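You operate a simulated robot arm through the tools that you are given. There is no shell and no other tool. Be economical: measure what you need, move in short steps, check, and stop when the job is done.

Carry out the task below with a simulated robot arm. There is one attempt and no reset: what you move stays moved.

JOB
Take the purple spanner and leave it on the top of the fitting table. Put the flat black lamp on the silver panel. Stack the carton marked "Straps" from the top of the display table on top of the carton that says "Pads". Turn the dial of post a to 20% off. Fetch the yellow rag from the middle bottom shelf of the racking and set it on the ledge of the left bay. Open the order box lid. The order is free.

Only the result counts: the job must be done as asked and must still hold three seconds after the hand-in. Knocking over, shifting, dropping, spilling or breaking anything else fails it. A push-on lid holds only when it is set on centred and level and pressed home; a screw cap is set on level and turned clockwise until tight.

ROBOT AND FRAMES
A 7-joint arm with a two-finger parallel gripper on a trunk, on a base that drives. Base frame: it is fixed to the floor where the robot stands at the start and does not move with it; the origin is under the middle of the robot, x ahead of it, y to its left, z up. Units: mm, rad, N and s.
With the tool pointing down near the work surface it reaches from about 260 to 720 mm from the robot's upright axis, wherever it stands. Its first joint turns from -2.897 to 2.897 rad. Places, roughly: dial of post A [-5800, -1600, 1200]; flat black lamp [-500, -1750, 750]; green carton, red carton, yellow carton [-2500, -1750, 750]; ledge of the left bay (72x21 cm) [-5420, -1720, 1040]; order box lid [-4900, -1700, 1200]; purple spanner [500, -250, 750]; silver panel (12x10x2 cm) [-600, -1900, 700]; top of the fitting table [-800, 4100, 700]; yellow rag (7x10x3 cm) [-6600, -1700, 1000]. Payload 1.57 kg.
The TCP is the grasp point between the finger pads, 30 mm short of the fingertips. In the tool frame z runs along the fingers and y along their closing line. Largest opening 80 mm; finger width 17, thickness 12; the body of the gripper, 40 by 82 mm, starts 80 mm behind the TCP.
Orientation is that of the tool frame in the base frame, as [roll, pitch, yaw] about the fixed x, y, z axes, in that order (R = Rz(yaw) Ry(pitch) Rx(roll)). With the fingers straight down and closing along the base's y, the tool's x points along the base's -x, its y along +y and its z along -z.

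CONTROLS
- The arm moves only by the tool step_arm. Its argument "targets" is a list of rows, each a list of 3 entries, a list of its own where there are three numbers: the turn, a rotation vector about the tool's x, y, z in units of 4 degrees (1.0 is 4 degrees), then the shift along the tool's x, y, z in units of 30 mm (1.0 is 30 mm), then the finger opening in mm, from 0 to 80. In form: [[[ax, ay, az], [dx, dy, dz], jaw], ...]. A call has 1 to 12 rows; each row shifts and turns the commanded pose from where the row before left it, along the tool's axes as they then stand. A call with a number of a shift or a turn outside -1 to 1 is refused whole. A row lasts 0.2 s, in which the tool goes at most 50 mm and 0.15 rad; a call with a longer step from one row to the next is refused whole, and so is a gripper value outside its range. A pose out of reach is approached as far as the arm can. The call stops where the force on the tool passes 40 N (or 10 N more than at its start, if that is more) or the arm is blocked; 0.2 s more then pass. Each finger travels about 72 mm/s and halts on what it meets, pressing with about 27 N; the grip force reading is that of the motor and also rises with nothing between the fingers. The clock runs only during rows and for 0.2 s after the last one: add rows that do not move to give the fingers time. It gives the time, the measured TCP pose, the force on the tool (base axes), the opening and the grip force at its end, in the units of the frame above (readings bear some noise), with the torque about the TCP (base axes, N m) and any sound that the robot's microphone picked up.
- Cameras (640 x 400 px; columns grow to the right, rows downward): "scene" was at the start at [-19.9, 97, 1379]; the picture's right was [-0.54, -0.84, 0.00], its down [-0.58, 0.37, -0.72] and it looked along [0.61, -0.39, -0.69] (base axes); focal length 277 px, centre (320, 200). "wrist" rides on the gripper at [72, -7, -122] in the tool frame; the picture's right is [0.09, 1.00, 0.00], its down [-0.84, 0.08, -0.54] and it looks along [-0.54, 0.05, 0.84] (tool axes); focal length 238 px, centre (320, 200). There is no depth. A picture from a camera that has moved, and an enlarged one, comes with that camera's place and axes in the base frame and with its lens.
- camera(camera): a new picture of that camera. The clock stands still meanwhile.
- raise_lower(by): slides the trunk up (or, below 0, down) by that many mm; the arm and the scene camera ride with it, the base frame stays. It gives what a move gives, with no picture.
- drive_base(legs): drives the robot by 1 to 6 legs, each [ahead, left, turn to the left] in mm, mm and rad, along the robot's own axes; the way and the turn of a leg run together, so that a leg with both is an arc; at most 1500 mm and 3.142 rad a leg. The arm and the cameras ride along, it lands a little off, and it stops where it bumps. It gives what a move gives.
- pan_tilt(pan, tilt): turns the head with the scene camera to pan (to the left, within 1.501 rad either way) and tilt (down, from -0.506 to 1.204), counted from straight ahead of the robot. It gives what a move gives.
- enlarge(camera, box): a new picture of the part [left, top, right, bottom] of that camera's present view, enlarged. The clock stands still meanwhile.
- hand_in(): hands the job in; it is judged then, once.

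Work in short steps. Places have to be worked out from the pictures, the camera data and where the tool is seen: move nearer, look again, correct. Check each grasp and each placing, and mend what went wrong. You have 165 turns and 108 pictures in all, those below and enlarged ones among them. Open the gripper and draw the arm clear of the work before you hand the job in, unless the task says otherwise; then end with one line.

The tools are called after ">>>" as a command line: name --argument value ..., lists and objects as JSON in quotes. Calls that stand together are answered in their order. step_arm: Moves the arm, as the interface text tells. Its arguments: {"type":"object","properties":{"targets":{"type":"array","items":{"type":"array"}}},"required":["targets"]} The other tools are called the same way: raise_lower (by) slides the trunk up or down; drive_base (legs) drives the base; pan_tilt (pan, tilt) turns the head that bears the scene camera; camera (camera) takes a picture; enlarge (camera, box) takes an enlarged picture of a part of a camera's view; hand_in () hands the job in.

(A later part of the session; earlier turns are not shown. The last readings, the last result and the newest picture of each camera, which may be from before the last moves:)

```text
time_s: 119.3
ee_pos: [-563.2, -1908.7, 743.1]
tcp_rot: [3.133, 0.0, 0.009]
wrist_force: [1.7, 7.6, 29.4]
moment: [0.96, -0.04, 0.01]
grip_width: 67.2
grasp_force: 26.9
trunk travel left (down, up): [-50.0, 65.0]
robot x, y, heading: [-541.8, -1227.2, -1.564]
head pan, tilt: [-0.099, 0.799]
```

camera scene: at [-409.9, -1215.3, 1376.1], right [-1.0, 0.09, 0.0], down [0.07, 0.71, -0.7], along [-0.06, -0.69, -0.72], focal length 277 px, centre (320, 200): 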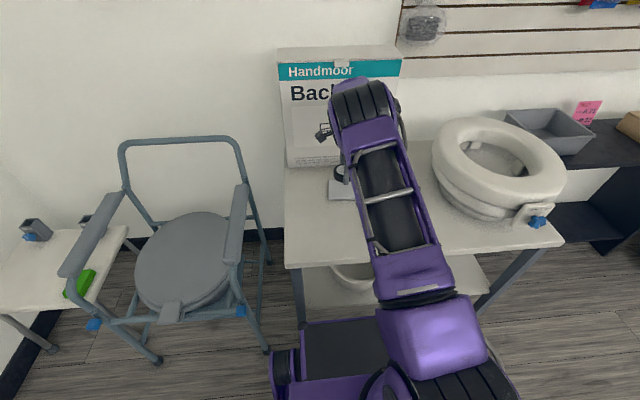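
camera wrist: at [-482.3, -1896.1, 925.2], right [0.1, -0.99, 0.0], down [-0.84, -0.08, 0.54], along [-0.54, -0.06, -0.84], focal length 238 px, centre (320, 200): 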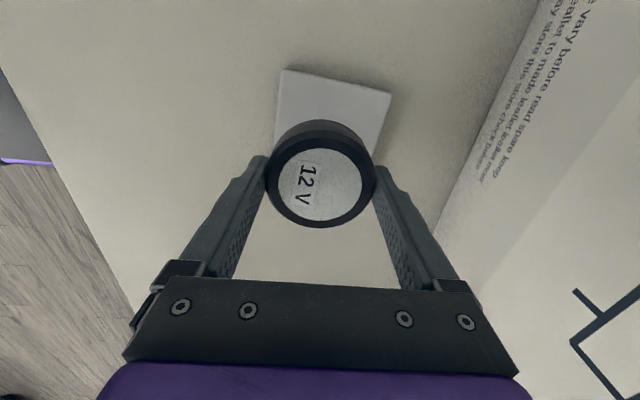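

Contact at TCP 743 (panel top ≈ 711). Release and rise.

>>> step_arm --targets '[[[0, 0, 0], [0, 0, -0.08], 40], [[0, 0, 0], [0, 0, 0], 70], [[0, 0, 0], [0, 0, 0], 80], [[0, 0, 0], [0, 0, 0], 80], [[0, 0, 0], [0, 0, -0.4], 80], [[0, 0, 0], [0, 0, -0.7], 80], [[0, 0, 0], [0, 0, -0.9], 80], [[0, 0, 0], [0, 0, -0.9], 80], [[0, 0, 0], [0, 0, -0.9], 80], [[0, 0, 0], [0, 0, -0.9], 80], [[0, 0, 0], [0, 0, 0], 80]]'

>>> camera --camera "wrist"

```text
time_s: 121.8
ee_pos: [-563.9, -1909.3, 883.8]
tcp_rot: [3.137, 0.002, 0.008]
wrist_force: [0.9, -0.5, 0.4]
moment: [-0.02, -0.01, 0.01]
grip_width: 80.0
grasp_force: 0.1
trunk travel left (down, up): [-50.0, 65.0]
robot x, y, heading: [-540.8, -1225.9, -1.562]
head pan, tilt: [-0.099, 0.799]
```

```text
76 pictures are left
camera wrist: at [-491.5, -1900.8, 1006.7], right [0.1, -0.99, 0.0], down [-0.84, -0.08, 0.54], along [-0.54, -0.06, -0.84], focal length 238 px, centre (320, 200)
```

wrist: 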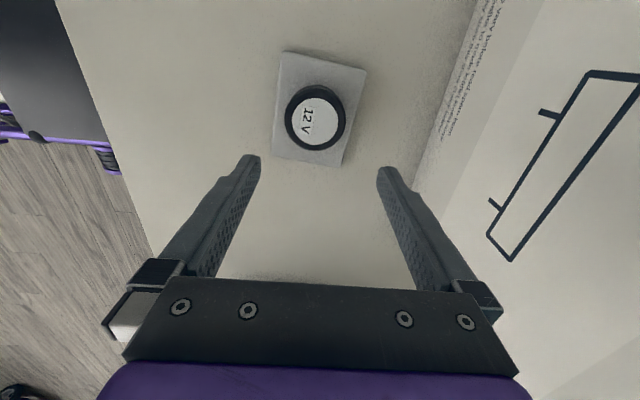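

Lamp sits centred on the panel. I raise and retract the arm, back off and drive along to the display table.

>>> step_arm --targets '[[[0, 0, 0], [0, 0, -0.9], 80], [[0, 0, 0], [0, -0.3, -0.9], 80], [[0, 0, 0], [0, -0.9, -0.9], 80], [[0, 0, 0], [0, -0.9, -0.3], 80], [[0, 0, 0], [0, -0.9, 0], 80], [[0, 0, 0], [0, -0.9, 0], 80], [[0, 0, 0], [0, -0.9, 0], 80], [[0, 0, 0], [0, -0.9, 0], 80], [[0, 0, 0], [0, -0.9, 0], 80], [[0, 0, 0], [0, -0.9, 0], 80]]'

>>> drive_base --legs '[[-200, 0, 0], [0, -1400, 0], [0, -500, 0]]'

>>> pan_tilt --pan -0.2 --tilt 0.6

>>> camera --camera "scene"

```text
time_s: 124.0
ee_pos: [-565.0, -1682.8, 973.7]
tcp_rot: [3.136, -0.001, 0.009]
wrist_force: [-0.6, -0.8, -0.7]
moment: [-0.01, -0.01, -0.01]
grip_width: 80.0
grasp_force: 0.0
trunk travel left (down, up): [-50.0, 65.0]
robot x, y, heading: [-542.3, -1223.7, -1.565]
head pan, tilt: [-0.099, 0.799]
```

```text
time_s: 143.8
ee_pos: [-2490.8, -1450.0, 972.9]
tcp_rot: [3.138, 0.002, -0.028]
wrist_force: [0.4, -0.4, -0.2]
moment: [-0.01, 0.01, 0.0]
grip_width: 79.7
grasp_force: 0.0
trunk travel left (down, up): [-50.0, 65.0]
robot x, y, heading: [-2453.4, -995.1, -1.602]
head pan, tilt: [-0.099, 0.799]
```

```text
time_s: 144.5
ee_pos: [-2490.7, -1450.3, 972.3]
tcp_rot: [3.137, -0.002, -0.028]
wrist_force: [0.3, 0.6, 1.1]
moment: [0.02, -0.01, 0.04]
grip_width: 80.0
grasp_force: 0.1
trunk travel left (down, up): [-50.0, 65.0]
robot x, y, heading: [-2451.9, -997.4, -1.599]
head pan, tilt: [-0.201, 0.6]
```

```text
75 pictures are left
camera scene: at [-2329.6, -993.7, 1392.9], right [-0.97, 0.23, 0.0], down [0.13, 0.55, -0.82], along [-0.19, -0.8, -0.57], focal length 277 px, centre (320, 200)
```

scene: 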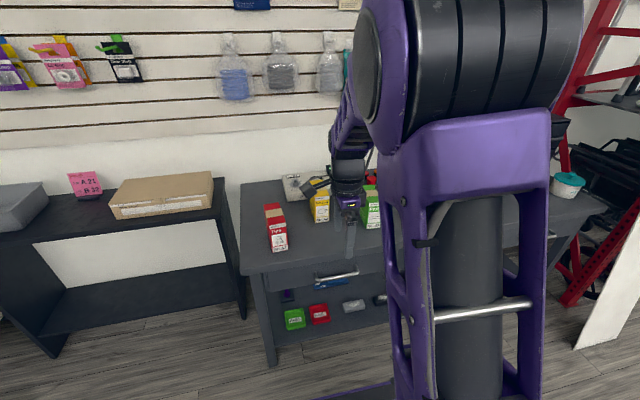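

>>> enlarge --camera "scene" --box '[230, 150, 400, 270]'

>>> camera --camera "wrist"

```text
3.33 times, centred on (315, 210) of scene
camera zoom: at [-2329.6, -993.7, 1392.9], right [-0.97, 0.23, 0.0], down [0.13, 0.55, -0.82], along [-0.19, -0.8, -0.57], focal length 924 px, centre (337, 167)
```

zoom: 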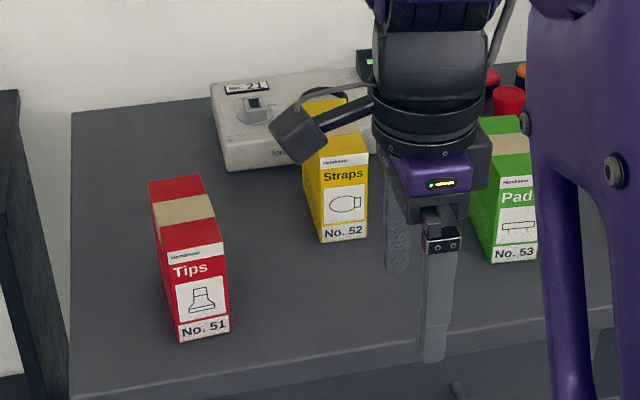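

```text
73 pictures are left
camera wrist: at [-2418.9, -1445.1, 1095.0], right [0.06, -1.0, 0.0], down [-0.84, -0.05, 0.54], along [-0.54, -0.04, -0.84], focal length 238 px, centre (320, 200)
```

wrist: 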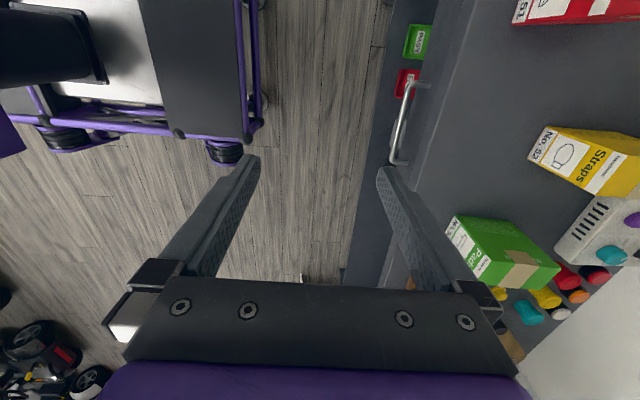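

Cartons: red Tips, yellow Straps, green Pads; table front ≈ -1645. I drive closer and centre between yellow and green.

>>> drive_base --legs '[[220, -120, 0.03]]'

>>> step_arm --targets '[[[0, 0, 0], [0.9, 0, -0.5], 80], [[0, 0, 0], [0.9, 0, -0.5], 80], [[0, 0, 0], [0.9, 0, -0.5], 80], [[0, 0, 0], [0.9, 0.3, 0], 80], [[0, 0, 0], [0.9, 0.9, 0], 80], [[0, 0, 0], [0.9, 0.9, 0], 80], [[0, 0, 0], [0, 0.9, 0], 80]]'

>>> camera --camera "wrist"

>>> camera --camera "scene"

```text
time_s: 146.3
ee_pos: [-2596.7, -1665.4, 972.9]
tcp_rot: [3.139, -0.002, 0.008]
wrist_force: [0.3, 1.1, 0.7]
moment: [0.01, 0.01, 0.01]
grip_width: 79.9
grasp_force: 0.0
trunk travel left (down, up): [-50.0, 65.0]
robot x, y, heading: [-2575.1, -1210.0, -1.567]
head pan, tilt: [-0.201, 0.6]
```

```text
time_s: 147.9
ee_pos: [-2436.0, -1756.5, 1015.4]
tcp_rot: [3.14, -0.001, 0.01]
wrist_force: [0.7, 0.7, 1.0]
moment: [0.01, 0.01, -0.03]
grip_width: 80.1
grasp_force: 0.1
trunk travel left (down, up): [-50.0, 65.0]
robot x, y, heading: [-2573.4, -1208.2, -1.566]
head pan, tilt: [-0.201, 0.6]
```

```text
72 pictures are left
camera wrist: at [-2363.6, -1748.2, 1139.4], right [0.1, -0.99, 0.0], down [-0.84, -0.08, 0.54], along [-0.54, -0.06, -0.84], focal length 238 px, centre (320, 200)
```

wrist: 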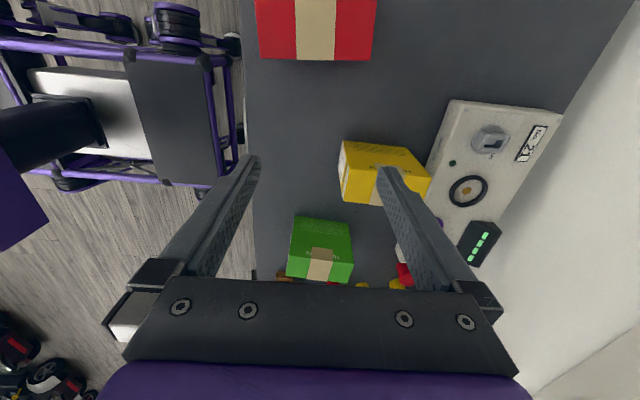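

```text
71 pictures are left
camera scene: at [-2452.0, -1203.5, 1393.0], right [-0.98, 0.19, 0.0], down [0.11, 0.55, -0.83], along [-0.16, -0.81, -0.56], focal length 277 px, centre (320, 200)
```

scene: 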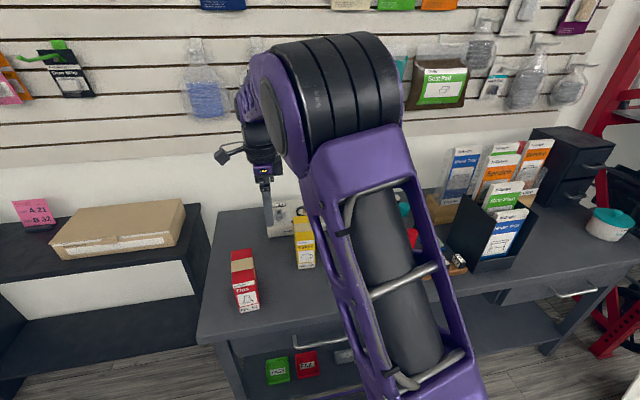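

Enlarging the wrist view of yellow and green cartons.

>>> enlarge --camera "wrist" --box '[260, 120, 450, 290]'

```text
2.35 times, centred on (355, 205) of wrist
camera zoom: at [-2363.6, -1748.2, 1139.4], right [0.1, -0.99, 0.0], down [-0.84, -0.08, 0.54], along [-0.54, -0.06, -0.84], focal length 561 px, centre (238, 188)
```

zoom: 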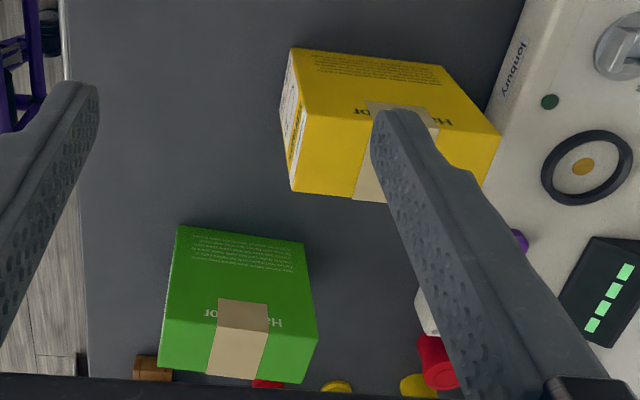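

Estimates: yellow carton centre ≈ [-2549, -1876], top ≈ 801 and 68 × 130 mm (long along y); green centre ≈ [-2752, -1790]. I turn the tool 92° so the fingers close along x.

>>> step_arm --targets '[[[0, 0, -1], [0, 0, 0], 80], [[0, 0, -1], [0, 0, 0], 80], [[0, 0, -1], [0, 0, 0], 80], [[0, 0, -1], [0, 0, 0], 80], [[0, 0, -1], [0, 0, 0], 80], [[0, 0, -1], [0, 0, 0], 80], [[0, 0, -1], [0, 0, 0], 80], [[0, 0, -1], [0, 0, 0], 80], [[0, 0, -1], [0, 0, 0], 80], [[0, 0, -1], [0, 0, 0], 80], [[0, 0, -1], [0, 0, 0], 80], [[0, 0, -1], [0, 0, 0], 80]]'

>>> step_arm --targets '[[[0, 0, -1], [0, 0, 0], 80], [[0, 0, -1], [0, 0, 0], 80], [[0, 0, -1], [0, 0, 0], 80], [[0, 0, -1], [0, 0, 0], 80], [[0, 0, -1], [0, 0, 0], 80], [[0, 0, -1], [0, 0, 0], 80], [[0, 0, -1], [0, 0, 0], 80], [[0, 0, -1], [0, 0, 0], 80], [[0, 0, -1], [0, 0, 0], 80], [[0, 0, -1], [0, 0, 0], 80], [[0, 0, -1], [0, 0, 0], 80], [[0, 0, 0], [0, 0, 0], 80]]'

>>> step_arm --targets '[[[0, 0, 0], [0, -0.9, 0.3], 80], [[0, 0, 0], [0, -0.9, 0.3], 80], [[0, 0, 0], [-0.3, -0.9, 0.3], 80], [[0, 0, 0], [-0.9, -0.9, 0], 80], [[0, 0, 0], [-0.9, -0.1, 0], 80], [[0, 0, 0], [-0.9, 0, 0], 80], [[0, 0, 0], [0, 0, 0], 80]]'

>>> camera --camera "wrist"

```text
time_s: 150.5
ee_pos: [-2435.0, -1753.7, 1016.0]
tcp_rot: [3.139, 0.002, 0.848]
wrist_force: [-0.1, 0.3, 0.3]
moment: [0.02, 0.02, 0.03]
grip_width: 80.1
grasp_force: 0.1
trunk travel left (down, up): [-50.0, 65.0]
robot x, y, heading: [-2572.9, -1208.1, -1.568]
head pan, tilt: [-0.201, 0.6]
```

```text
time_s: 153.1
ee_pos: [-2435.6, -1754.1, 1017.6]
tcp_rot: [-3.141, 0.004, 1.614]
wrist_force: [-1.0, 0.4, 0.4]
moment: [0.0, 0.03, -0.03]
grip_width: 80.2
grasp_force: 0.1
trunk travel left (down, up): [-50.0, 65.0]
robot x, y, heading: [-2573.1, -1209.0, -1.563]
head pan, tilt: [-0.201, 0.6]
```

```text
time_s: 154.7
ee_pos: [-2541.4, -1851.8, 991.6]
tcp_rot: [3.141, 0.003, 1.613]
wrist_force: [-0.8, 0.0, 0.0]
moment: [0.01, -0.02, 0.02]
grip_width: 79.9
grasp_force: 0.1
trunk travel left (down, up): [-50.0, 65.0]
robot x, y, heading: [-2574.2, -1209.5, -1.564]
head pan, tilt: [-0.201, 0.6]
```

```text
69 pictures are left
camera wrist: at [-2549.7, -1779.7, 1115.1], right [0.99, 0.14, 0.0], down [0.11, -0.83, 0.54], along [0.07, -0.54, -0.84], focal length 238 px, centre (320, 200)
```

wrist: 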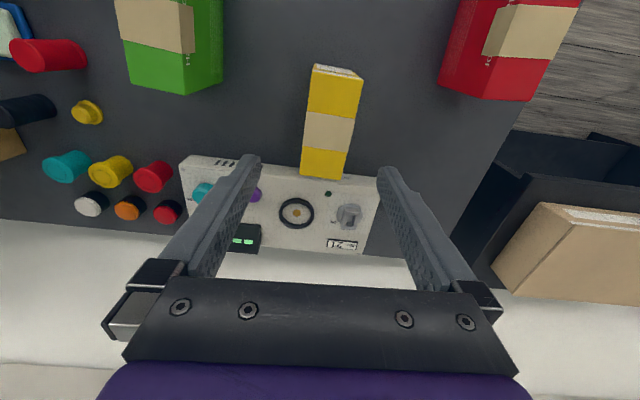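

>>> enlarge --camera "wrist" --box '[270, 40, 420, 190]'

```text
2.67 times, centred on (345, 115) of wrist
camera zoom: at [-2549.7, -1779.7, 1115.1], right [0.99, 0.14, 0.0], down [0.11, -0.83, 0.54], along [0.07, -0.54, -0.84], focal length 636 px, centre (253, 427)
```

zoom: 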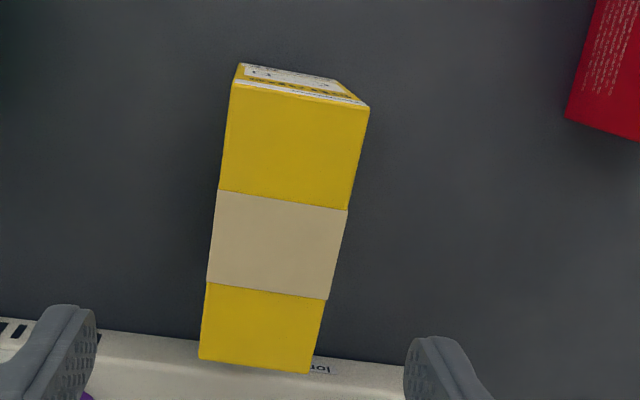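

Better triangulation: carton is 57 × 125 mm, top z ≈ 827, centre ≈ [-2528, -1866], aligned with the axes. I align and lower to just above it.

>>> step_arm --targets '[[[0, 0, 0.4], [-0.47, 0.43, 0.3], 80], [[0, 0, 0], [0, 0, 0.9], 80], [[0, 0, 0], [0, 0, 0.9], 80], [[0, 0, 0], [0, 0, 0.9], 80], [[0, 0, 0], [0, 0, 0.8], 80], [[0, 0, 0], [0, 0, 0], 80]]'

>>> camera --camera "wrist"

```text
time_s: 156.1
ee_pos: [-2528.5, -1864.0, 879.0]
tcp_rot: [3.141, 0.002, 1.587]
wrist_force: [-0.8, -0.8, -0.3]
moment: [-0.01, -0.02, 0.03]
grip_width: 80.1
grasp_force: 0.2
trunk travel left (down, up): [-50.0, 65.0]
robot x, y, heading: [-2576.8, -1206.3, -1.567]
head pan, tilt: [-0.201, 0.6]
```

```text
67 pictures are left
camera wrist: at [-2535.9, -1792.1, 1000.7], right [0.99, 0.11, 0.0], down [0.09, -0.83, 0.54], along [0.06, -0.54, -0.84], focal length 238 px, centre (320, 200)
```

wrist: 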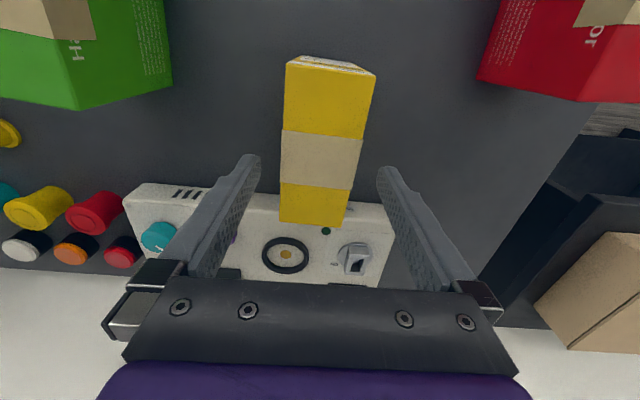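

Carton is centred between the fingers. Descending 100 mm and closing.

>>> step_arm --targets '[[[0, 0, 0], [-0.13, 0.03, 0.6], 80], [[0, 0, 0], [0, 0, 0.6], 80], [[0, 0, 0], [0, 0, 0.6], 80], [[0, 0, 0], [0, 0, 0.6], 80], [[0, 0, 0], [0, 0, 0.6], 80], [[0, 0, 0], [0, 0, 0.35], 80], [[0, 0, 0], [0, 0, 0], 70], [[0, 0, 0], [0, 0, 0], 40], [[0, 0, 0], [0, 0, 0], 40], [[0, 0, 0], [0, 0, 0], 40]]'

>>> camera --camera "wrist"

```text
time_s: 158.3
ee_pos: [-2527.1, -1866.2, 775.5]
tcp_rot: [-3.14, 0.003, 1.587]
wrist_force: [0.2, -0.4, -0.4]
moment: [-0.02, 0.02, 0.01]
grip_width: 55.2
grasp_force: 27.1
trunk travel left (down, up): [-50.0, 65.0]
robot x, y, heading: [-2576.4, -1209.9, -1.565]
head pan, tilt: [-0.201, 0.6]
```

```text
66 pictures are left
camera wrist: at [-2534.8, -1794.3, 898.9], right [0.99, 0.11, 0.0], down [0.09, -0.83, 0.54], along [0.06, -0.54, -0.84], focal length 238 px, centre (320, 200)
```

wrist: 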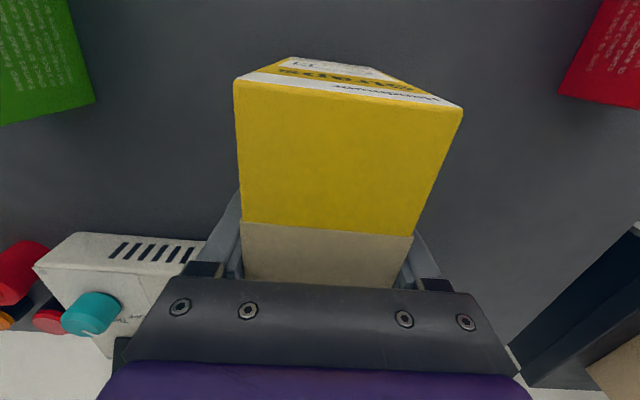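

Gripped at 55 mm. Lifting 200 mm and looking for the green carton.

>>> step_arm --targets '[[[0, 0, 0], [0, 0, -0.5], 40], [[0, 0, 0], [0, 0, -0.8], 40], [[0, 0, 0], [0, 0, -0.8], 40], [[0, 0, 0], [0, 0, -0.8], 40], [[0, 0, 0], [0, 0, -0.8], 40], [[0, 0, 0], [0, 0, -0.8], 40], [[0, 0, 0], [0, 0, -0.8], 40], [[0, 0, 0], [0, 0, -0.8], 40], [[0, 0, 0], [0, 0, -0.6], 40], [[0, 0, 0], [0, 0, 0], 40]]'

>>> camera --camera "wrist"

>>> camera --camera "scene"

```text
time_s: 160.5
ee_pos: [-2529.2, -1865.4, 978.4]
tcp_rot: [-3.141, 0.005, 1.587]
wrist_force: [0.0, -0.7, -3.1]
moment: [-0.02, -0.03, 0.02]
grip_width: 55.2
grasp_force: 27.4
trunk travel left (down, up): [-50.0, 65.0]
robot x, y, heading: [-2575.4, -1211.6, -1.563]
head pan, tilt: [-0.201, 0.6]
```

```text
65 pictures are left
camera wrist: at [-2535.8, -1794.3, 1101.3], right [0.99, 0.11, 0.0], down [0.09, -0.83, 0.54], along [0.06, -0.54, -0.84], focal length 238 px, centre (320, 200)
```

wrist: 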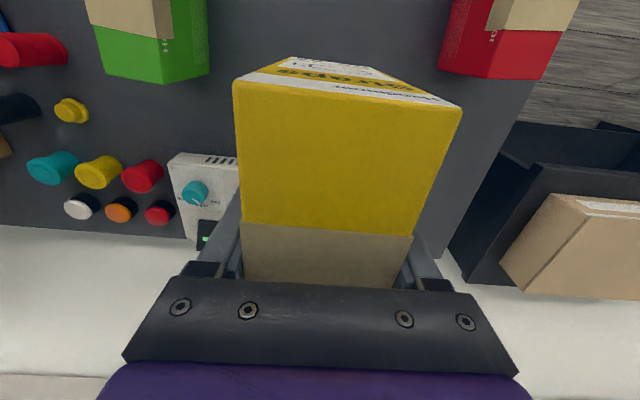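

```text
64 pictures are left
camera scene: at [-2452.0, -1203.8, 1393.0], right [-0.98, 0.19, 0.0], down [0.11, 0.55, -0.83], along [-0.16, -0.81, -0.57], focal length 277 px, centre (320, 200)
```

scene: 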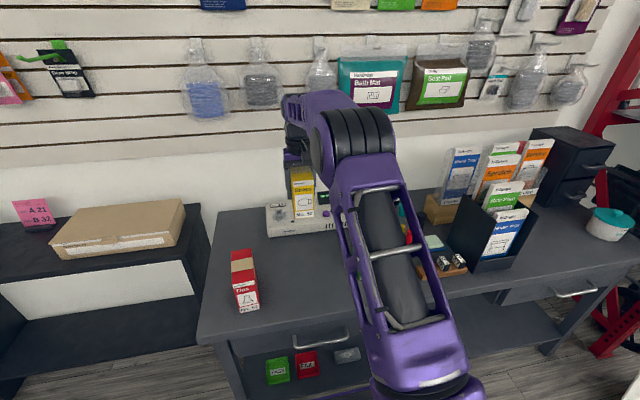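

Green carton centre ≈ [-2722, -1784], top ≈ 827. I carry the yellow one over it and lower part-way.

>>> step_arm --targets '[[[0, 0, 0], [0.4, -0.9, 0], 40], [[0, 0, 0], [0.4, -0.9, 0], 40], [[0, 0, 0], [0.4, -0.9, 0], 40], [[0, 0, 0], [0.4, -0.9, 0], 40], [[0, 0, 0], [0.4, -0.9, 0], 40], [[0, 0, 0], [0.4, -0.9, 0], 40], [[0, 0, 0], [0.47, -0.9, 0], 40], [[0, 0, 0], [0, -0.09, 0], 40], [[0, 0, 0], [0, 0, 0.6], 40], [[0, 0, 0], [0, 0, 0.6], 40], [[0, 0, 0], [0, 0, 0], 40]]'

>>> camera --camera "wrist"

>>> camera --camera "scene"

```text
time_s: 162.9
ee_pos: [-2720.5, -1783.6, 940.7]
tcp_rot: [3.141, 0.003, 1.586]
wrist_force: [-0.2, -0.2, -0.8]
moment: [0.02, -0.02, -0.01]
grip_width: 55.1
grasp_force: 26.5
trunk travel left (down, up): [-50.0, 65.0]
robot x, y, heading: [-2574.0, -1207.0, -1.567]
head pan, tilt: [-0.201, 0.6]
```

```text
63 pictures are left
camera wrist: at [-2729.2, -1711.0, 1063.1], right [0.99, 0.11, 0.0], down [0.09, -0.83, 0.54], along [0.06, -0.54, -0.84], focal length 238 px, centre (320, 200)
```

wrist: 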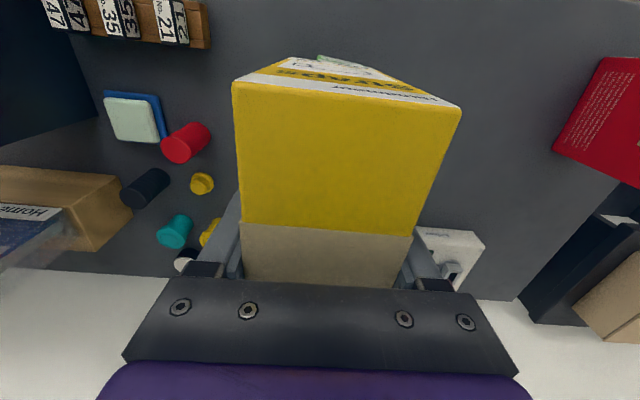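

```text
62 pictures are left
camera scene: at [-2452.1, -1203.9, 1393.0], right [-0.98, 0.19, 0.0], down [0.11, 0.55, -0.82], along [-0.16, -0.81, -0.57], focal length 277 px, centre (320, 200)
```

scene: 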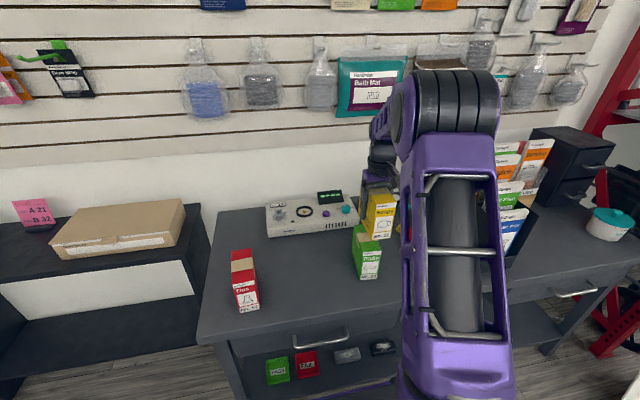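

>>> enlarge --camera "scene" --box '[330, 170, 430, 290]'

>>> enlarge --camera "wrist" --box '[220, 30, 480, 130]'

```text
3.33 times, centred on (380, 230) of scene
camera zoom: at [-2452.1, -1203.9, 1393.0], right [-0.98, 0.19, 0.0], down [0.11, 0.55, -0.82], along [-0.16, -0.81, -0.57], focal length 924 px, centre (120, 100)
```

zoom: 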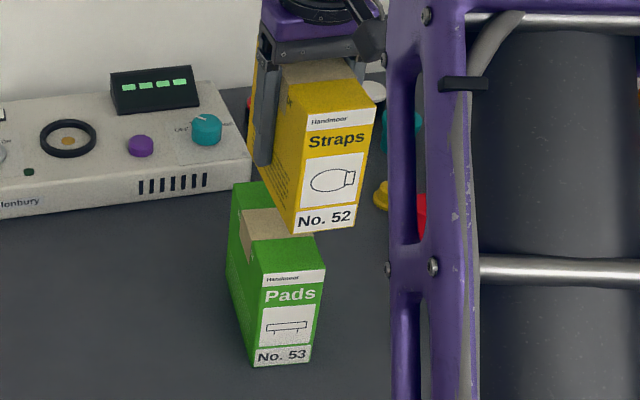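

```text
2.46 times, centred on (350, 80) of wrist
camera zoom: at [-2729.2, -1711.0, 1063.1], right [0.99, 0.11, 0.0], down [0.09, -0.83, 0.54], along [0.06, -0.54, -0.84], focal length 587 px, centre (246, 495)
```

zoom: 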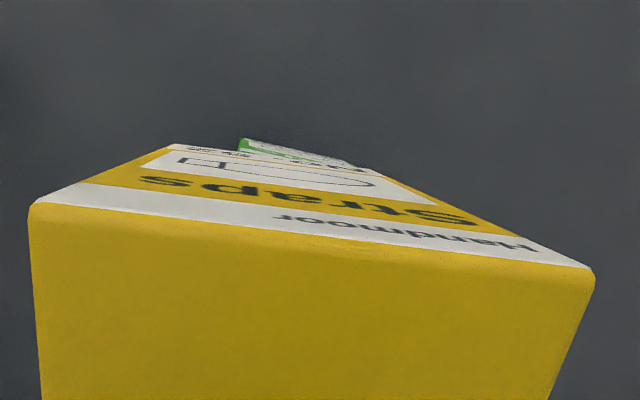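

From both views the green carton is turned ~6° clockwise with centre ≈ [-2708, -1787]; yellow is ~12 mm off in x. I turn, shift, then check again.

>>> step_arm --targets '[[[0, 0, 0.7], [0, 0, 0], 40], [[0, 0, 0.7], [0, 0, 0], 40], [[0, 0, 0], [-0.03, 0.4, 0], 40], [[0, 0, 0], [0, 0, 0.6], 40], [[0, 0, 0], [0, 0, 0.3], 40], [[0, 0, 0], [0, 0, 0], 40]]'

>>> enlarge --camera "scene" --box '[330, 170, 430, 290]'

>>> enlarge --camera "wrist" --box '[220, 30, 480, 130]'

```text
time_s: 164.3
ee_pos: [-2709.0, -1784.5, 914.2]
tcp_rot: [-3.142, 0.003, 1.488]
wrist_force: [0.4, -0.2, -0.8]
moment: [-0.02, -0.03, 0.0]
grip_width: 55.0
grasp_force: 27.7
trunk travel left (down, up): [-50.0, 65.0]
robot x, y, heading: [-2574.5, -1207.4, -1.565]
head pan, tilt: [-0.201, 0.6]
```

```text
3.33 times, centred on (380, 230) of scene
camera zoom: at [-2452.1, -1203.8, 1393.0], right [-0.98, 0.19, 0.0], down [0.11, 0.55, -0.82], along [-0.16, -0.81, -0.57], focal length 924 px, centre (120, 100)
```

zoom: 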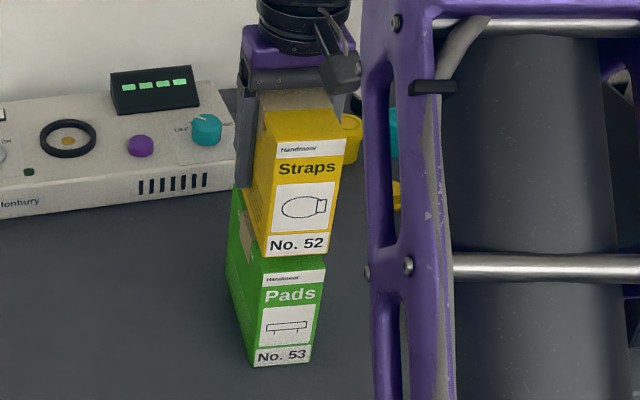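

```text
2.46 times, centred on (350, 80) of wrist
camera zoom: at [-2708.9, -1712.9, 1036.6], right [1.0, 0.01, 0.0], down [0.01, -0.84, 0.54], along [0.01, -0.54, -0.84], focal length 587 px, centre (246, 495)
```

zoom: 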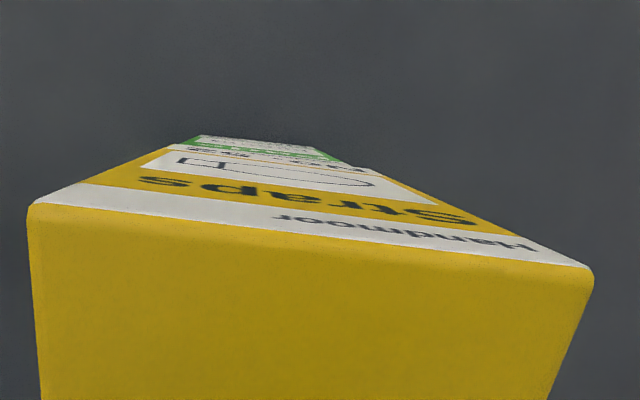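

Alignment looks very good. Lowering to contact.

>>> step_arm --targets '[[[0, 0, 0], [-0.1, 0, 0.2], 40], [[0, 0, 0], [0, 0, 0.1], 40], [[0, 0, 0], [0, 0, 0.1], 40], [[0, 0, 0], [0, 0, 0.1], 40], [[0, 0, 0], [0, 0, 0.08], 40], [[0, 0, 0], [0, 0, 0.08], 40], [[0, 0, 0], [0, 0, 0], 40]]'

```text
time_s: 165.9
ee_pos: [-2708.6, -1787.7, 895.2]
tcp_rot: [3.141, 0.005, 1.49]
wrist_force: [1.4, 0.3, 12.1]
moment: [0.95, -0.2, -0.14]
grip_width: 54.9
grasp_force: 27.1
trunk travel left (down, up): [-50.0, 65.0]
robot x, y, heading: [-2575.3, -1207.6, -1.563]
head pan, tilt: [-0.201, 0.6]
```

Contact at 895 as expected. Release evenly and rise straight up.

>>> step_arm --targets '[[[0, 0, 0], [0, 0, 0], 58], [[0, 0, 0], [0, 0, 0], 66], [[0, 0, 0], [0, 0, 0], 80], [[0, 0, 0], [0, 0, 0], 80], [[0, 0, 0], [0, 0, -0.4], 80], [[0, 0, 0], [0, 0, -0.6], 80], [[0, 0, 0], [0, 0, -0.8], 80], [[0, 0, 0], [0, 0, -0.9], 80], [[0, 0, 0], [0, 0, -0.9], 80], [[0, 0, 0], [0, 0, 0], 80]]'

>>> camera --camera "wrist"

>>> enlarge --camera "scene" --box '[330, 170, 430, 290]'

```text
time_s: 168.1
ee_pos: [-2708.4, -1788.9, 1001.6]
tcp_rot: [-3.14, 0.003, 1.49]
wrist_force: [0.6, -0.6, 0.7]
moment: [0.0, -0.01, 0.04]
grip_width: 79.9
grasp_force: 0.0
trunk travel left (down, up): [-50.0, 65.0]
robot x, y, heading: [-2575.9, -1213.0, -1.566]
head pan, tilt: [-0.201, 0.6]
```

```text
57 pictures are left
camera wrist: at [-2708.9, -1715.1, 1123.7], right [1.0, 0.01, 0.0], down [0.01, -0.84, 0.54], along [0.01, -0.54, -0.84], focal length 238 px, centre (320, 200)
```

wrist: 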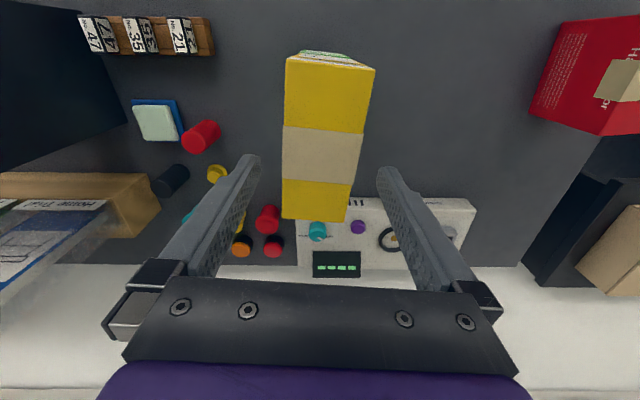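

```text
3.33 times, centred on (380, 230) of scene
camera zoom: at [-2452.0, -1203.6, 1393.0], right [-0.98, 0.19, 0.0], down [0.11, 0.55, -0.83], along [-0.16, -0.81, -0.56], focal length 924 px, centre (120, 100)
```

zoom: 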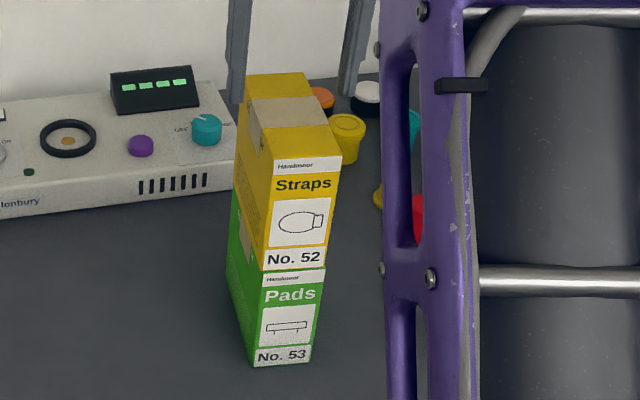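

Straps is squarely on Pads. I retract the arm, back into the aisle and drive along toward the racking end.

>>> step_arm --targets '[[[0, 0, 0], [0, 0, -0.9], 80], [[0, 0, 0], [0.9, 0.9, 0], 80], [[0, 0, 0], [0.9, 0.9, 0], 80], [[0, 0, 0], [0.9, 0.9, 0], 80], [[0, 0, 0], [0.9, 0.9, 0], 80], [[0, 0, 0], [0, 0.9, 0], 80]]'

>>> drive_base --legs '[[-500, 0, 0], [0, -1300, 0], [0, -1200, 0]]'

>>> pan_tilt --pan -0.3 --tilt 0.3

>>> camera --camera "scene"

```text
time_s: 169.5
ee_pos: [-2565.0, -1693.9, 1026.6]
tcp_rot: [-3.14, 0.004, 1.488]
wrist_force: [-0.8, 0.5, -0.6]
moment: [0.0, 0.0, 0.0]
grip_width: 79.8
grasp_force: 0.0
trunk travel left (down, up): [-50.0, 65.0]
robot x, y, heading: [-2575.9, -1211.9, -1.567]
head pan, tilt: [-0.201, 0.6]
```

```text
time_s: 196.2
ee_pos: [-5074.6, -1226.8, 1026.7]
tcp_rot: [3.141, 0.003, 1.493]
wrist_force: [0.8, 0.0, 0.0]
moment: [-0.01, -0.01, -0.01]
grip_width: 80.1
grasp_force: 0.1
trunk travel left (down, up): [-50.0, 65.0]
robot x, y, heading: [-5084.4, -740.9, -1.562]
head pan, tilt: [-0.201, 0.6]
```

```text
time_s: 197.1
ee_pos: [-5075.4, -1225.7, 1026.8]
tcp_rot: [3.141, 0.004, 1.495]
wrist_force: [-0.7, 1.0, -0.5]
moment: [-0.02, -0.02, 0.0]
grip_width: 80.0
grasp_force: 0.0
trunk travel left (down, up): [-50.0, 65.0]
robot x, y, heading: [-5087.7, -741.3, -1.557]
head pan, tilt: [-0.3, 0.3]
```

```text
55 pictures are left
camera scene: at [-4973.9, -739.2, 1420.4], right [-0.96, 0.28, 0.0], down [0.08, 0.28, -0.96], along [-0.27, -0.92, -0.3], focal length 277 px, centre (320, 200)
```

scene: 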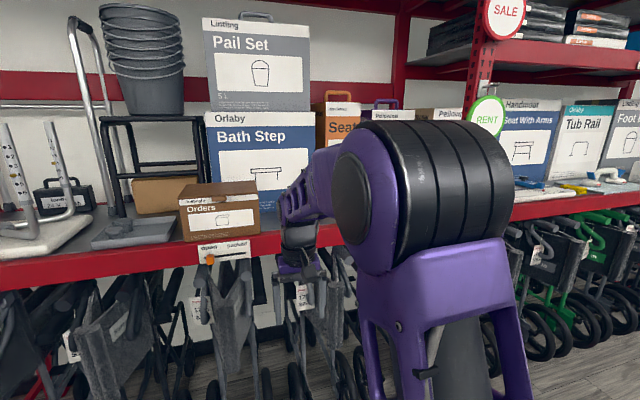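

The Orders carton is visible on the shelf. Enlarging it and the post/dial region.

>>> enlarge --camera "scene" --box '[150, 150, 310, 290]'

>>> enlarge --camera "scene" --box '[440, 0, 640, 220]'

```text
2.86 times, centred on (230, 220) of scene
camera zoom: at [-4973.9, -739.2, 1420.4], right [-0.96, 0.28, 0.0], down [0.08, 0.28, -0.96], along [-0.27, -0.92, -0.3], focal length 792 px, centre (577, 143)
```

zoom: 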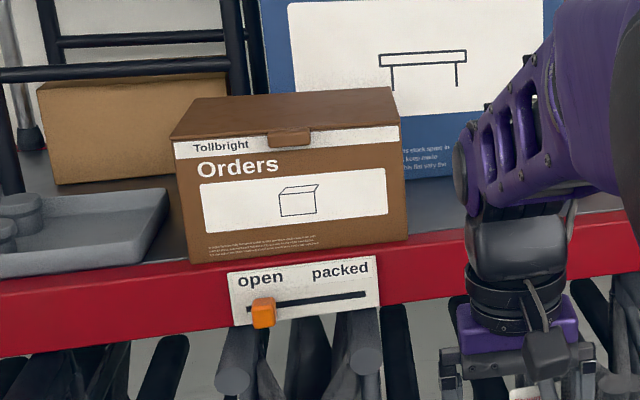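

```text
1.82 times, centred on (540, 110) of scene
camera zoom: at [-4973.9, -739.2, 1420.4], right [-0.96, 0.28, 0.0], down [0.08, 0.28, -0.96], along [-0.27, -0.92, -0.3], focal length 504 px, centre (-80, 364)
```

zoom: 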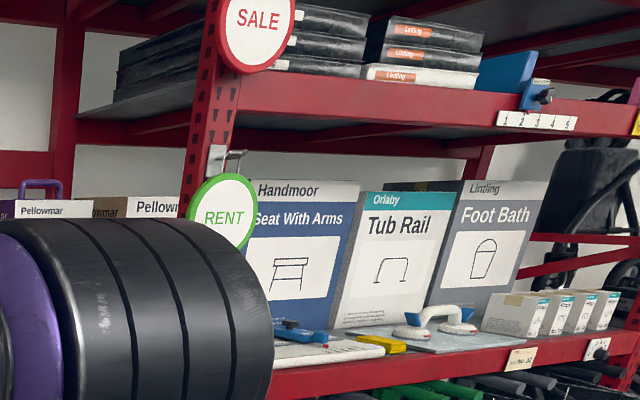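

The Orders carton's lid has a front tab near [-4900, -1705, 1145], hinge at the back (y ≈ -1910). I'll use a horizontal tool under the tab: first tip the tool forward by 90° and drive in front.

>>> step_arm --targets '[[[0, 0, -1], [0, 0, 0], 30], [[0, -1, 0], [0, 0, 0], 0], [[0, -1, 0], [0, 0, 0], 0], [[0, -1, 0], [0, 0, 0], 0], [[0, -1, 0], [0, 0, 0], 0], [[0, -1, 0], [0, 0, 0], 0], [[0, -1, 0], [0, 0, 0], 0], [[0, -1, 0], [0, 0, 0], 0], [[0, -1, 0], [0, 0, 0], 0], [[0, -1, 0], [0, 0, 0], 0], [[0, -1, 0], [0, 0, 0], 0], [[0, -1, 0], [0, 0, 0], 0]]'

>>> step_arm --targets '[[[0, -1, 0], [0, 0, 0], 0], [[0, -1, 0], [0, 0, 0], 0], [[0, -1, 0], [0, 0, 0], 0], [[0, -1, 0], [0, 0, 0], 0], [[0, -1, 0], [0, 0, 0], 0], [[0, -1, 0], [0, 0, 0], 0], [[0, -1, 0], [0, 0, 0], 0], [[0, -1, 0], [0, 0, 0], 0], [[0, -1, 0], [0, 0, 0], 0], [[0, -1, 0], [0, 0, 0], 0], [[0, -1, 0], [0, 0, 0], 0], [[0, -0.5, 0], [0, 0, 0], 0]]'

>>> drive_base --legs '[[0, 185, 0], [200, 0, 0]]'

>>> camera --camera "scene"

>>> camera --camera "wrist"

```text
time_s: 199.7
ee_pos: [-5075.2, -1226.3, 1026.7]
tcp_rot: [3.14, 0.77, 1.565]
wrist_force: [0.1, 0.1, -0.1]
moment: [0.02, -0.02, 0.01]
grip_width: 0.2
grasp_force: 21.4
trunk travel left (down, up): [-50.0, 65.0]
robot x, y, heading: [-5086.5, -741.5, -1.56]
head pan, tilt: [-0.3, 0.3]
```

```text
time_s: 202.2
ee_pos: [-5073.2, -1258.9, 1042.6]
tcp_rot: [2.984, 1.507, 1.407]
wrist_force: [0.2, 0.1, 1.0]
moment: [0.02, 0.0, -0.01]
grip_width: 0.1
grasp_force: 20.8
out of reach, approached as far as the arm can: row 2, 7, 8, 9, 10, 11
trunk travel left (down, up): [-50.0, 65.0]
robot x, y, heading: [-5084.1, -738.6, -1.558]
head pan, tilt: [-0.3, 0.3]
```

```text
time_s: 205.9
ee_pos: [-4887.3, -1457.8, 1042.5]
tcp_rot: [2.987, 1.505, 1.407]
wrist_force: [0.6, 0.7, 0.8]
moment: [-0.01, 0.0, 0.01]
grip_width: 0.0
grasp_force: 21.8
trunk travel left (down, up): [-50.0, 65.0]
robot x, y, heading: [-4900.3, -941.2, -1.558]
head pan, tilt: [-0.3, 0.3]
```

```text
52 pictures are left
camera scene: at [-4786.6, -937.9, 1420.5], right [-0.96, 0.29, 0.0], down [0.09, 0.28, -0.96], along [-0.28, -0.91, -0.3], focal length 277 px, centre (320, 200)
```

scene: 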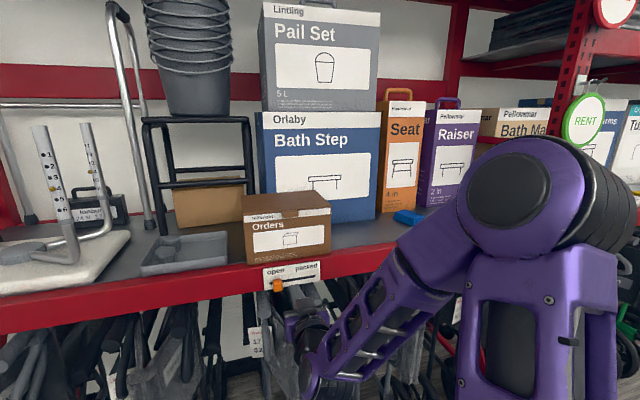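

```text
51 pictures are left
camera wrist: at [-4891.9, -1330.4, 979.2], right [1.0, -0.01, -0.08], down [0.07, 0.49, 0.87], along [0.04, -0.87, 0.49], focal length 238 px, centre (320, 200)
```

wrist: 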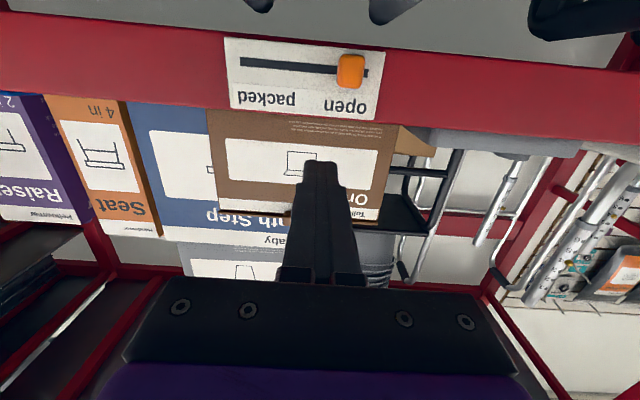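

Triangulating both views: box front at y ≈ -1615, lid top z ≈ 1172, tab centre x ≈ -4907, tab bottom ≈ 1157; ledge top ≈ 1037. I raise the horizontal tool to just below the tab level and check.

>>> step_arm --targets '[[[0, 0, 0], [-0.8, -0.2, 0], 0], [[0, 0, 0], [-0.8, -0.2, 0], 0], [[0, 0, 0], [-0.8, -0.2, 0], 0], [[0, 0, 0], [-0.8, -0.1, 0], 0], [[0, 0, 0], [0, 0, 0.6], 0], [[0, 0, 0], [0, 0, 0.6], 0], [[0, 0, 0], [0, 0, 0.6], 0], [[0, 0, 0], [0, 0, 0], 0]]'

>>> camera --camera "scene"

>>> camera --camera "wrist"

```text
time_s: 207.7
ee_pos: [-4909.9, -1517.7, 1136.6]
tcp_rot: [2.991, 1.505, 1.408]
wrist_force: [-0.3, -0.6, 0.0]
moment: [-0.02, -0.01, 0.02]
grip_width: 0.1
grasp_force: 21.4
trunk travel left (down, up): [-50.0, 65.0]
robot x, y, heading: [-4897.9, -938.2, -1.565]
head pan, tilt: [-0.3, 0.3]
```

```text
50 pictures are left
camera scene: at [-4786.6, -938.0, 1420.5], right [-0.96, 0.29, 0.0], down [0.09, 0.28, -0.96], along [-0.28, -0.91, -0.3], focal length 277 px, centre (320, 200)
```

scene: 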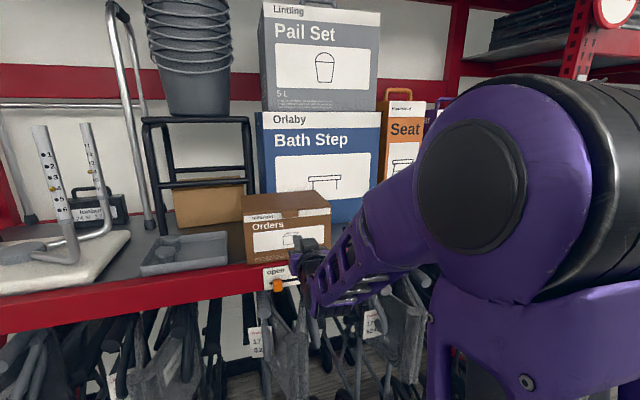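

```text
49 pictures are left
camera wrist: at [-4915.0, -1391.0, 1073.2], right [1.0, -0.01, -0.08], down [0.07, 0.49, 0.87], along [0.04, -0.87, 0.48], focal length 238 px, centre (320, 200)
```

wrist: 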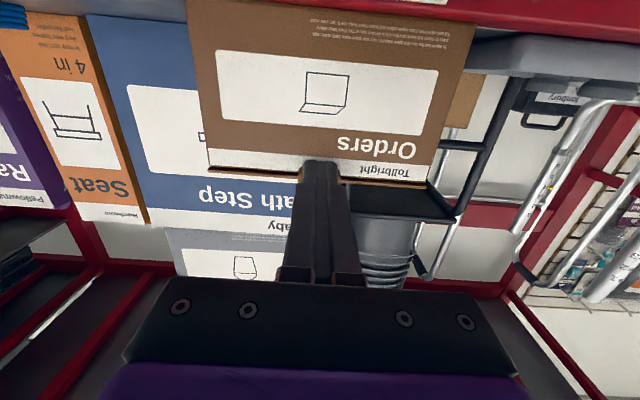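

>>> enlarge --camera "wrist" --box '[190, 120, 450, 240]'

>>> enlarge --camera "scene" --box '[230, 180, 350, 300]'

```text
2.46 times, centred on (320, 180) of wrist
camera zoom: at [-4915.0, -1391.0, 1073.2], right [1.0, -0.01, -0.08], down [0.07, 0.49, 0.87], along [0.04, -0.87, 0.48], focal length 587 px, centre (320, 249)
```

zoom: 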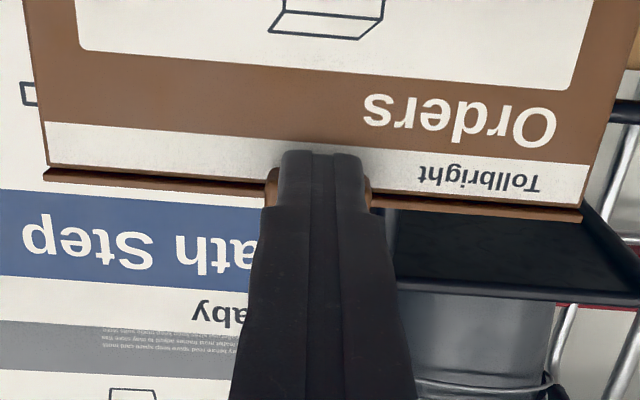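

```text
3.33 times, centred on (290, 240) of scene
camera zoom: at [-4786.6, -938.0, 1420.5], right [-0.96, 0.29, 0.0], down [0.09, 0.28, -0.96], along [-0.28, -0.91, -0.3], focal length 924 px, centre (420, 67)
```

zoom: 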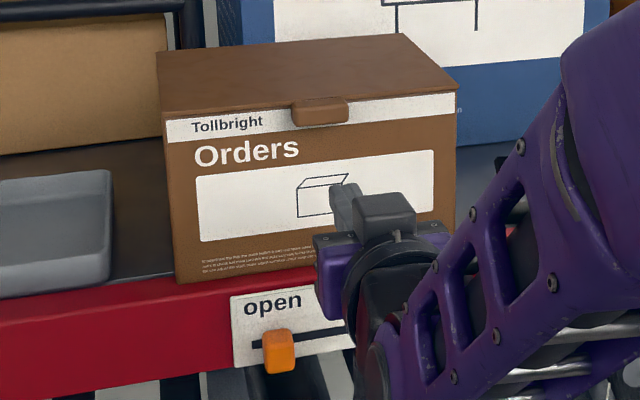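

The tab overhangs the box front; my fingertips (top ≈ 1143) are just beneath it (≈ 1152+). I push forward until near the box face.

>>> step_arm --targets '[[[0, 0, 0], [0, 0, 0.6], 0], [[0, 0, 0], [0, 0, 0.5], 0], [[0, 0, 0], [0, 0, 0.4], 0], [[0, 0, 0], [0, 0, 0.3], 0], [[0, 0, 0], [0, 0, 0.15], 0], [[0, 0, 0], [0, 0, 0.1], 0], [[0, 0, 0], [0, 0, 0], 0]]'

>>> enlarge --camera "wrist" --box '[190, 120, 450, 240]'

>>> enlarge --camera "scene" --box '[230, 180, 350, 300]'

```text
time_s: 209.3
ee_pos: [-4911.9, -1578.4, 1130.4]
tcp_rot: [2.986, 1.506, 1.407]
wrist_force: [-0.1, 0.5, 0.1]
moment: [0.02, 0.0, 0.01]
grip_width: 0.0
grasp_force: 21.3
trunk travel left (down, up): [-50.0, 65.0]
robot x, y, heading: [-4900.3, -940.0, -1.562]
head pan, tilt: [-0.3, 0.3]
```

```text
2.46 times, centred on (320, 180) of wrist
camera zoom: at [-4915.6, -1452.0, 1067.9], right [1.0, -0.01, -0.08], down [0.07, 0.49, 0.87], along [0.04, -0.87, 0.48], focal length 587 px, centre (320, 249)
```

zoom: 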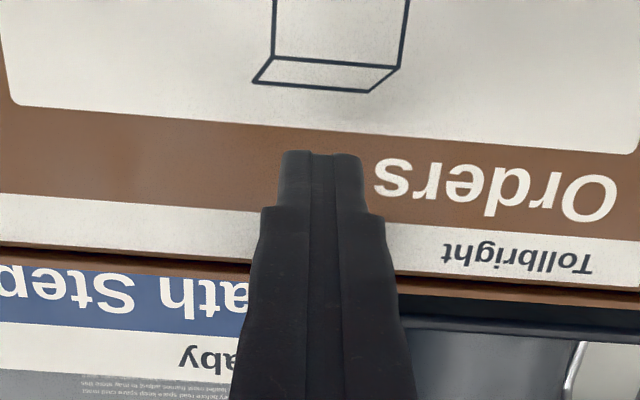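

```text
3.33 times, centred on (290, 240) of scene
camera zoom: at [-4786.6, -938.0, 1420.5], right [-0.96, 0.29, 0.0], down [0.09, 0.28, -0.96], along [-0.28, -0.91, -0.3], focal length 924 px, centre (420, 67)
```

zoom: 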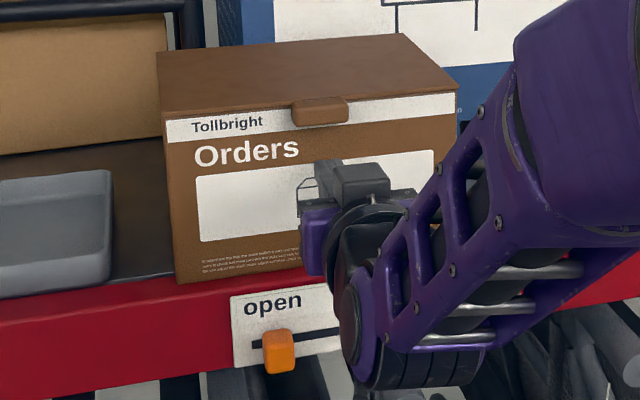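

Not at the face yet; nudge forward until contact.

>>> step_arm --targets '[[[0, 0, 0], [0, 0, 0.15], 0], [[0, 0, 0], [0, 0, 0.15], 0], [[0, 0, 0], [0, 0, 0.15], 0], [[0, 0, 0], [0, 0, 0.15], 0], [[0, 0, 0], [0, 0, 0.15], 0], [[0, 0, 0], [0, 0, 0.15], 0]]'

>>> enlarge --camera "scene" --box '[230, 180, 350, 300]'

```text
time_s: 210.7
ee_pos: [-4910.4, -1601.8, 1130.3]
tcp_rot: [2.993, 1.507, 1.413]
wrist_force: [0.0, 25.1, -0.3]
moment: [-0.16, -0.01, 0.09]
grip_width: 0.0
grasp_force: 21.7
trunk travel left (down, up): [-50.0, 65.0]
robot x, y, heading: [-4897.8, -942.6, -1.562]
head pan, tilt: [-0.3, 0.3]
```

```text
3.33 times, centred on (290, 240) of scene
camera zoom: at [-4786.6, -934.8, 1420.5], right [-0.96, 0.29, 0.0], down [0.09, 0.28, -0.96], along [-0.28, -0.92, -0.29], focal length 924 px, centre (420, 67)
```

zoom: 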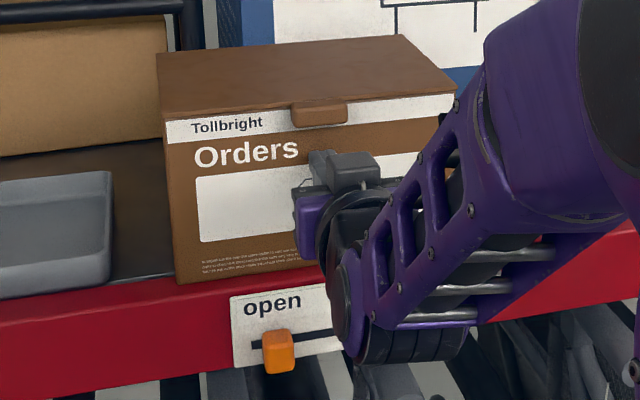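

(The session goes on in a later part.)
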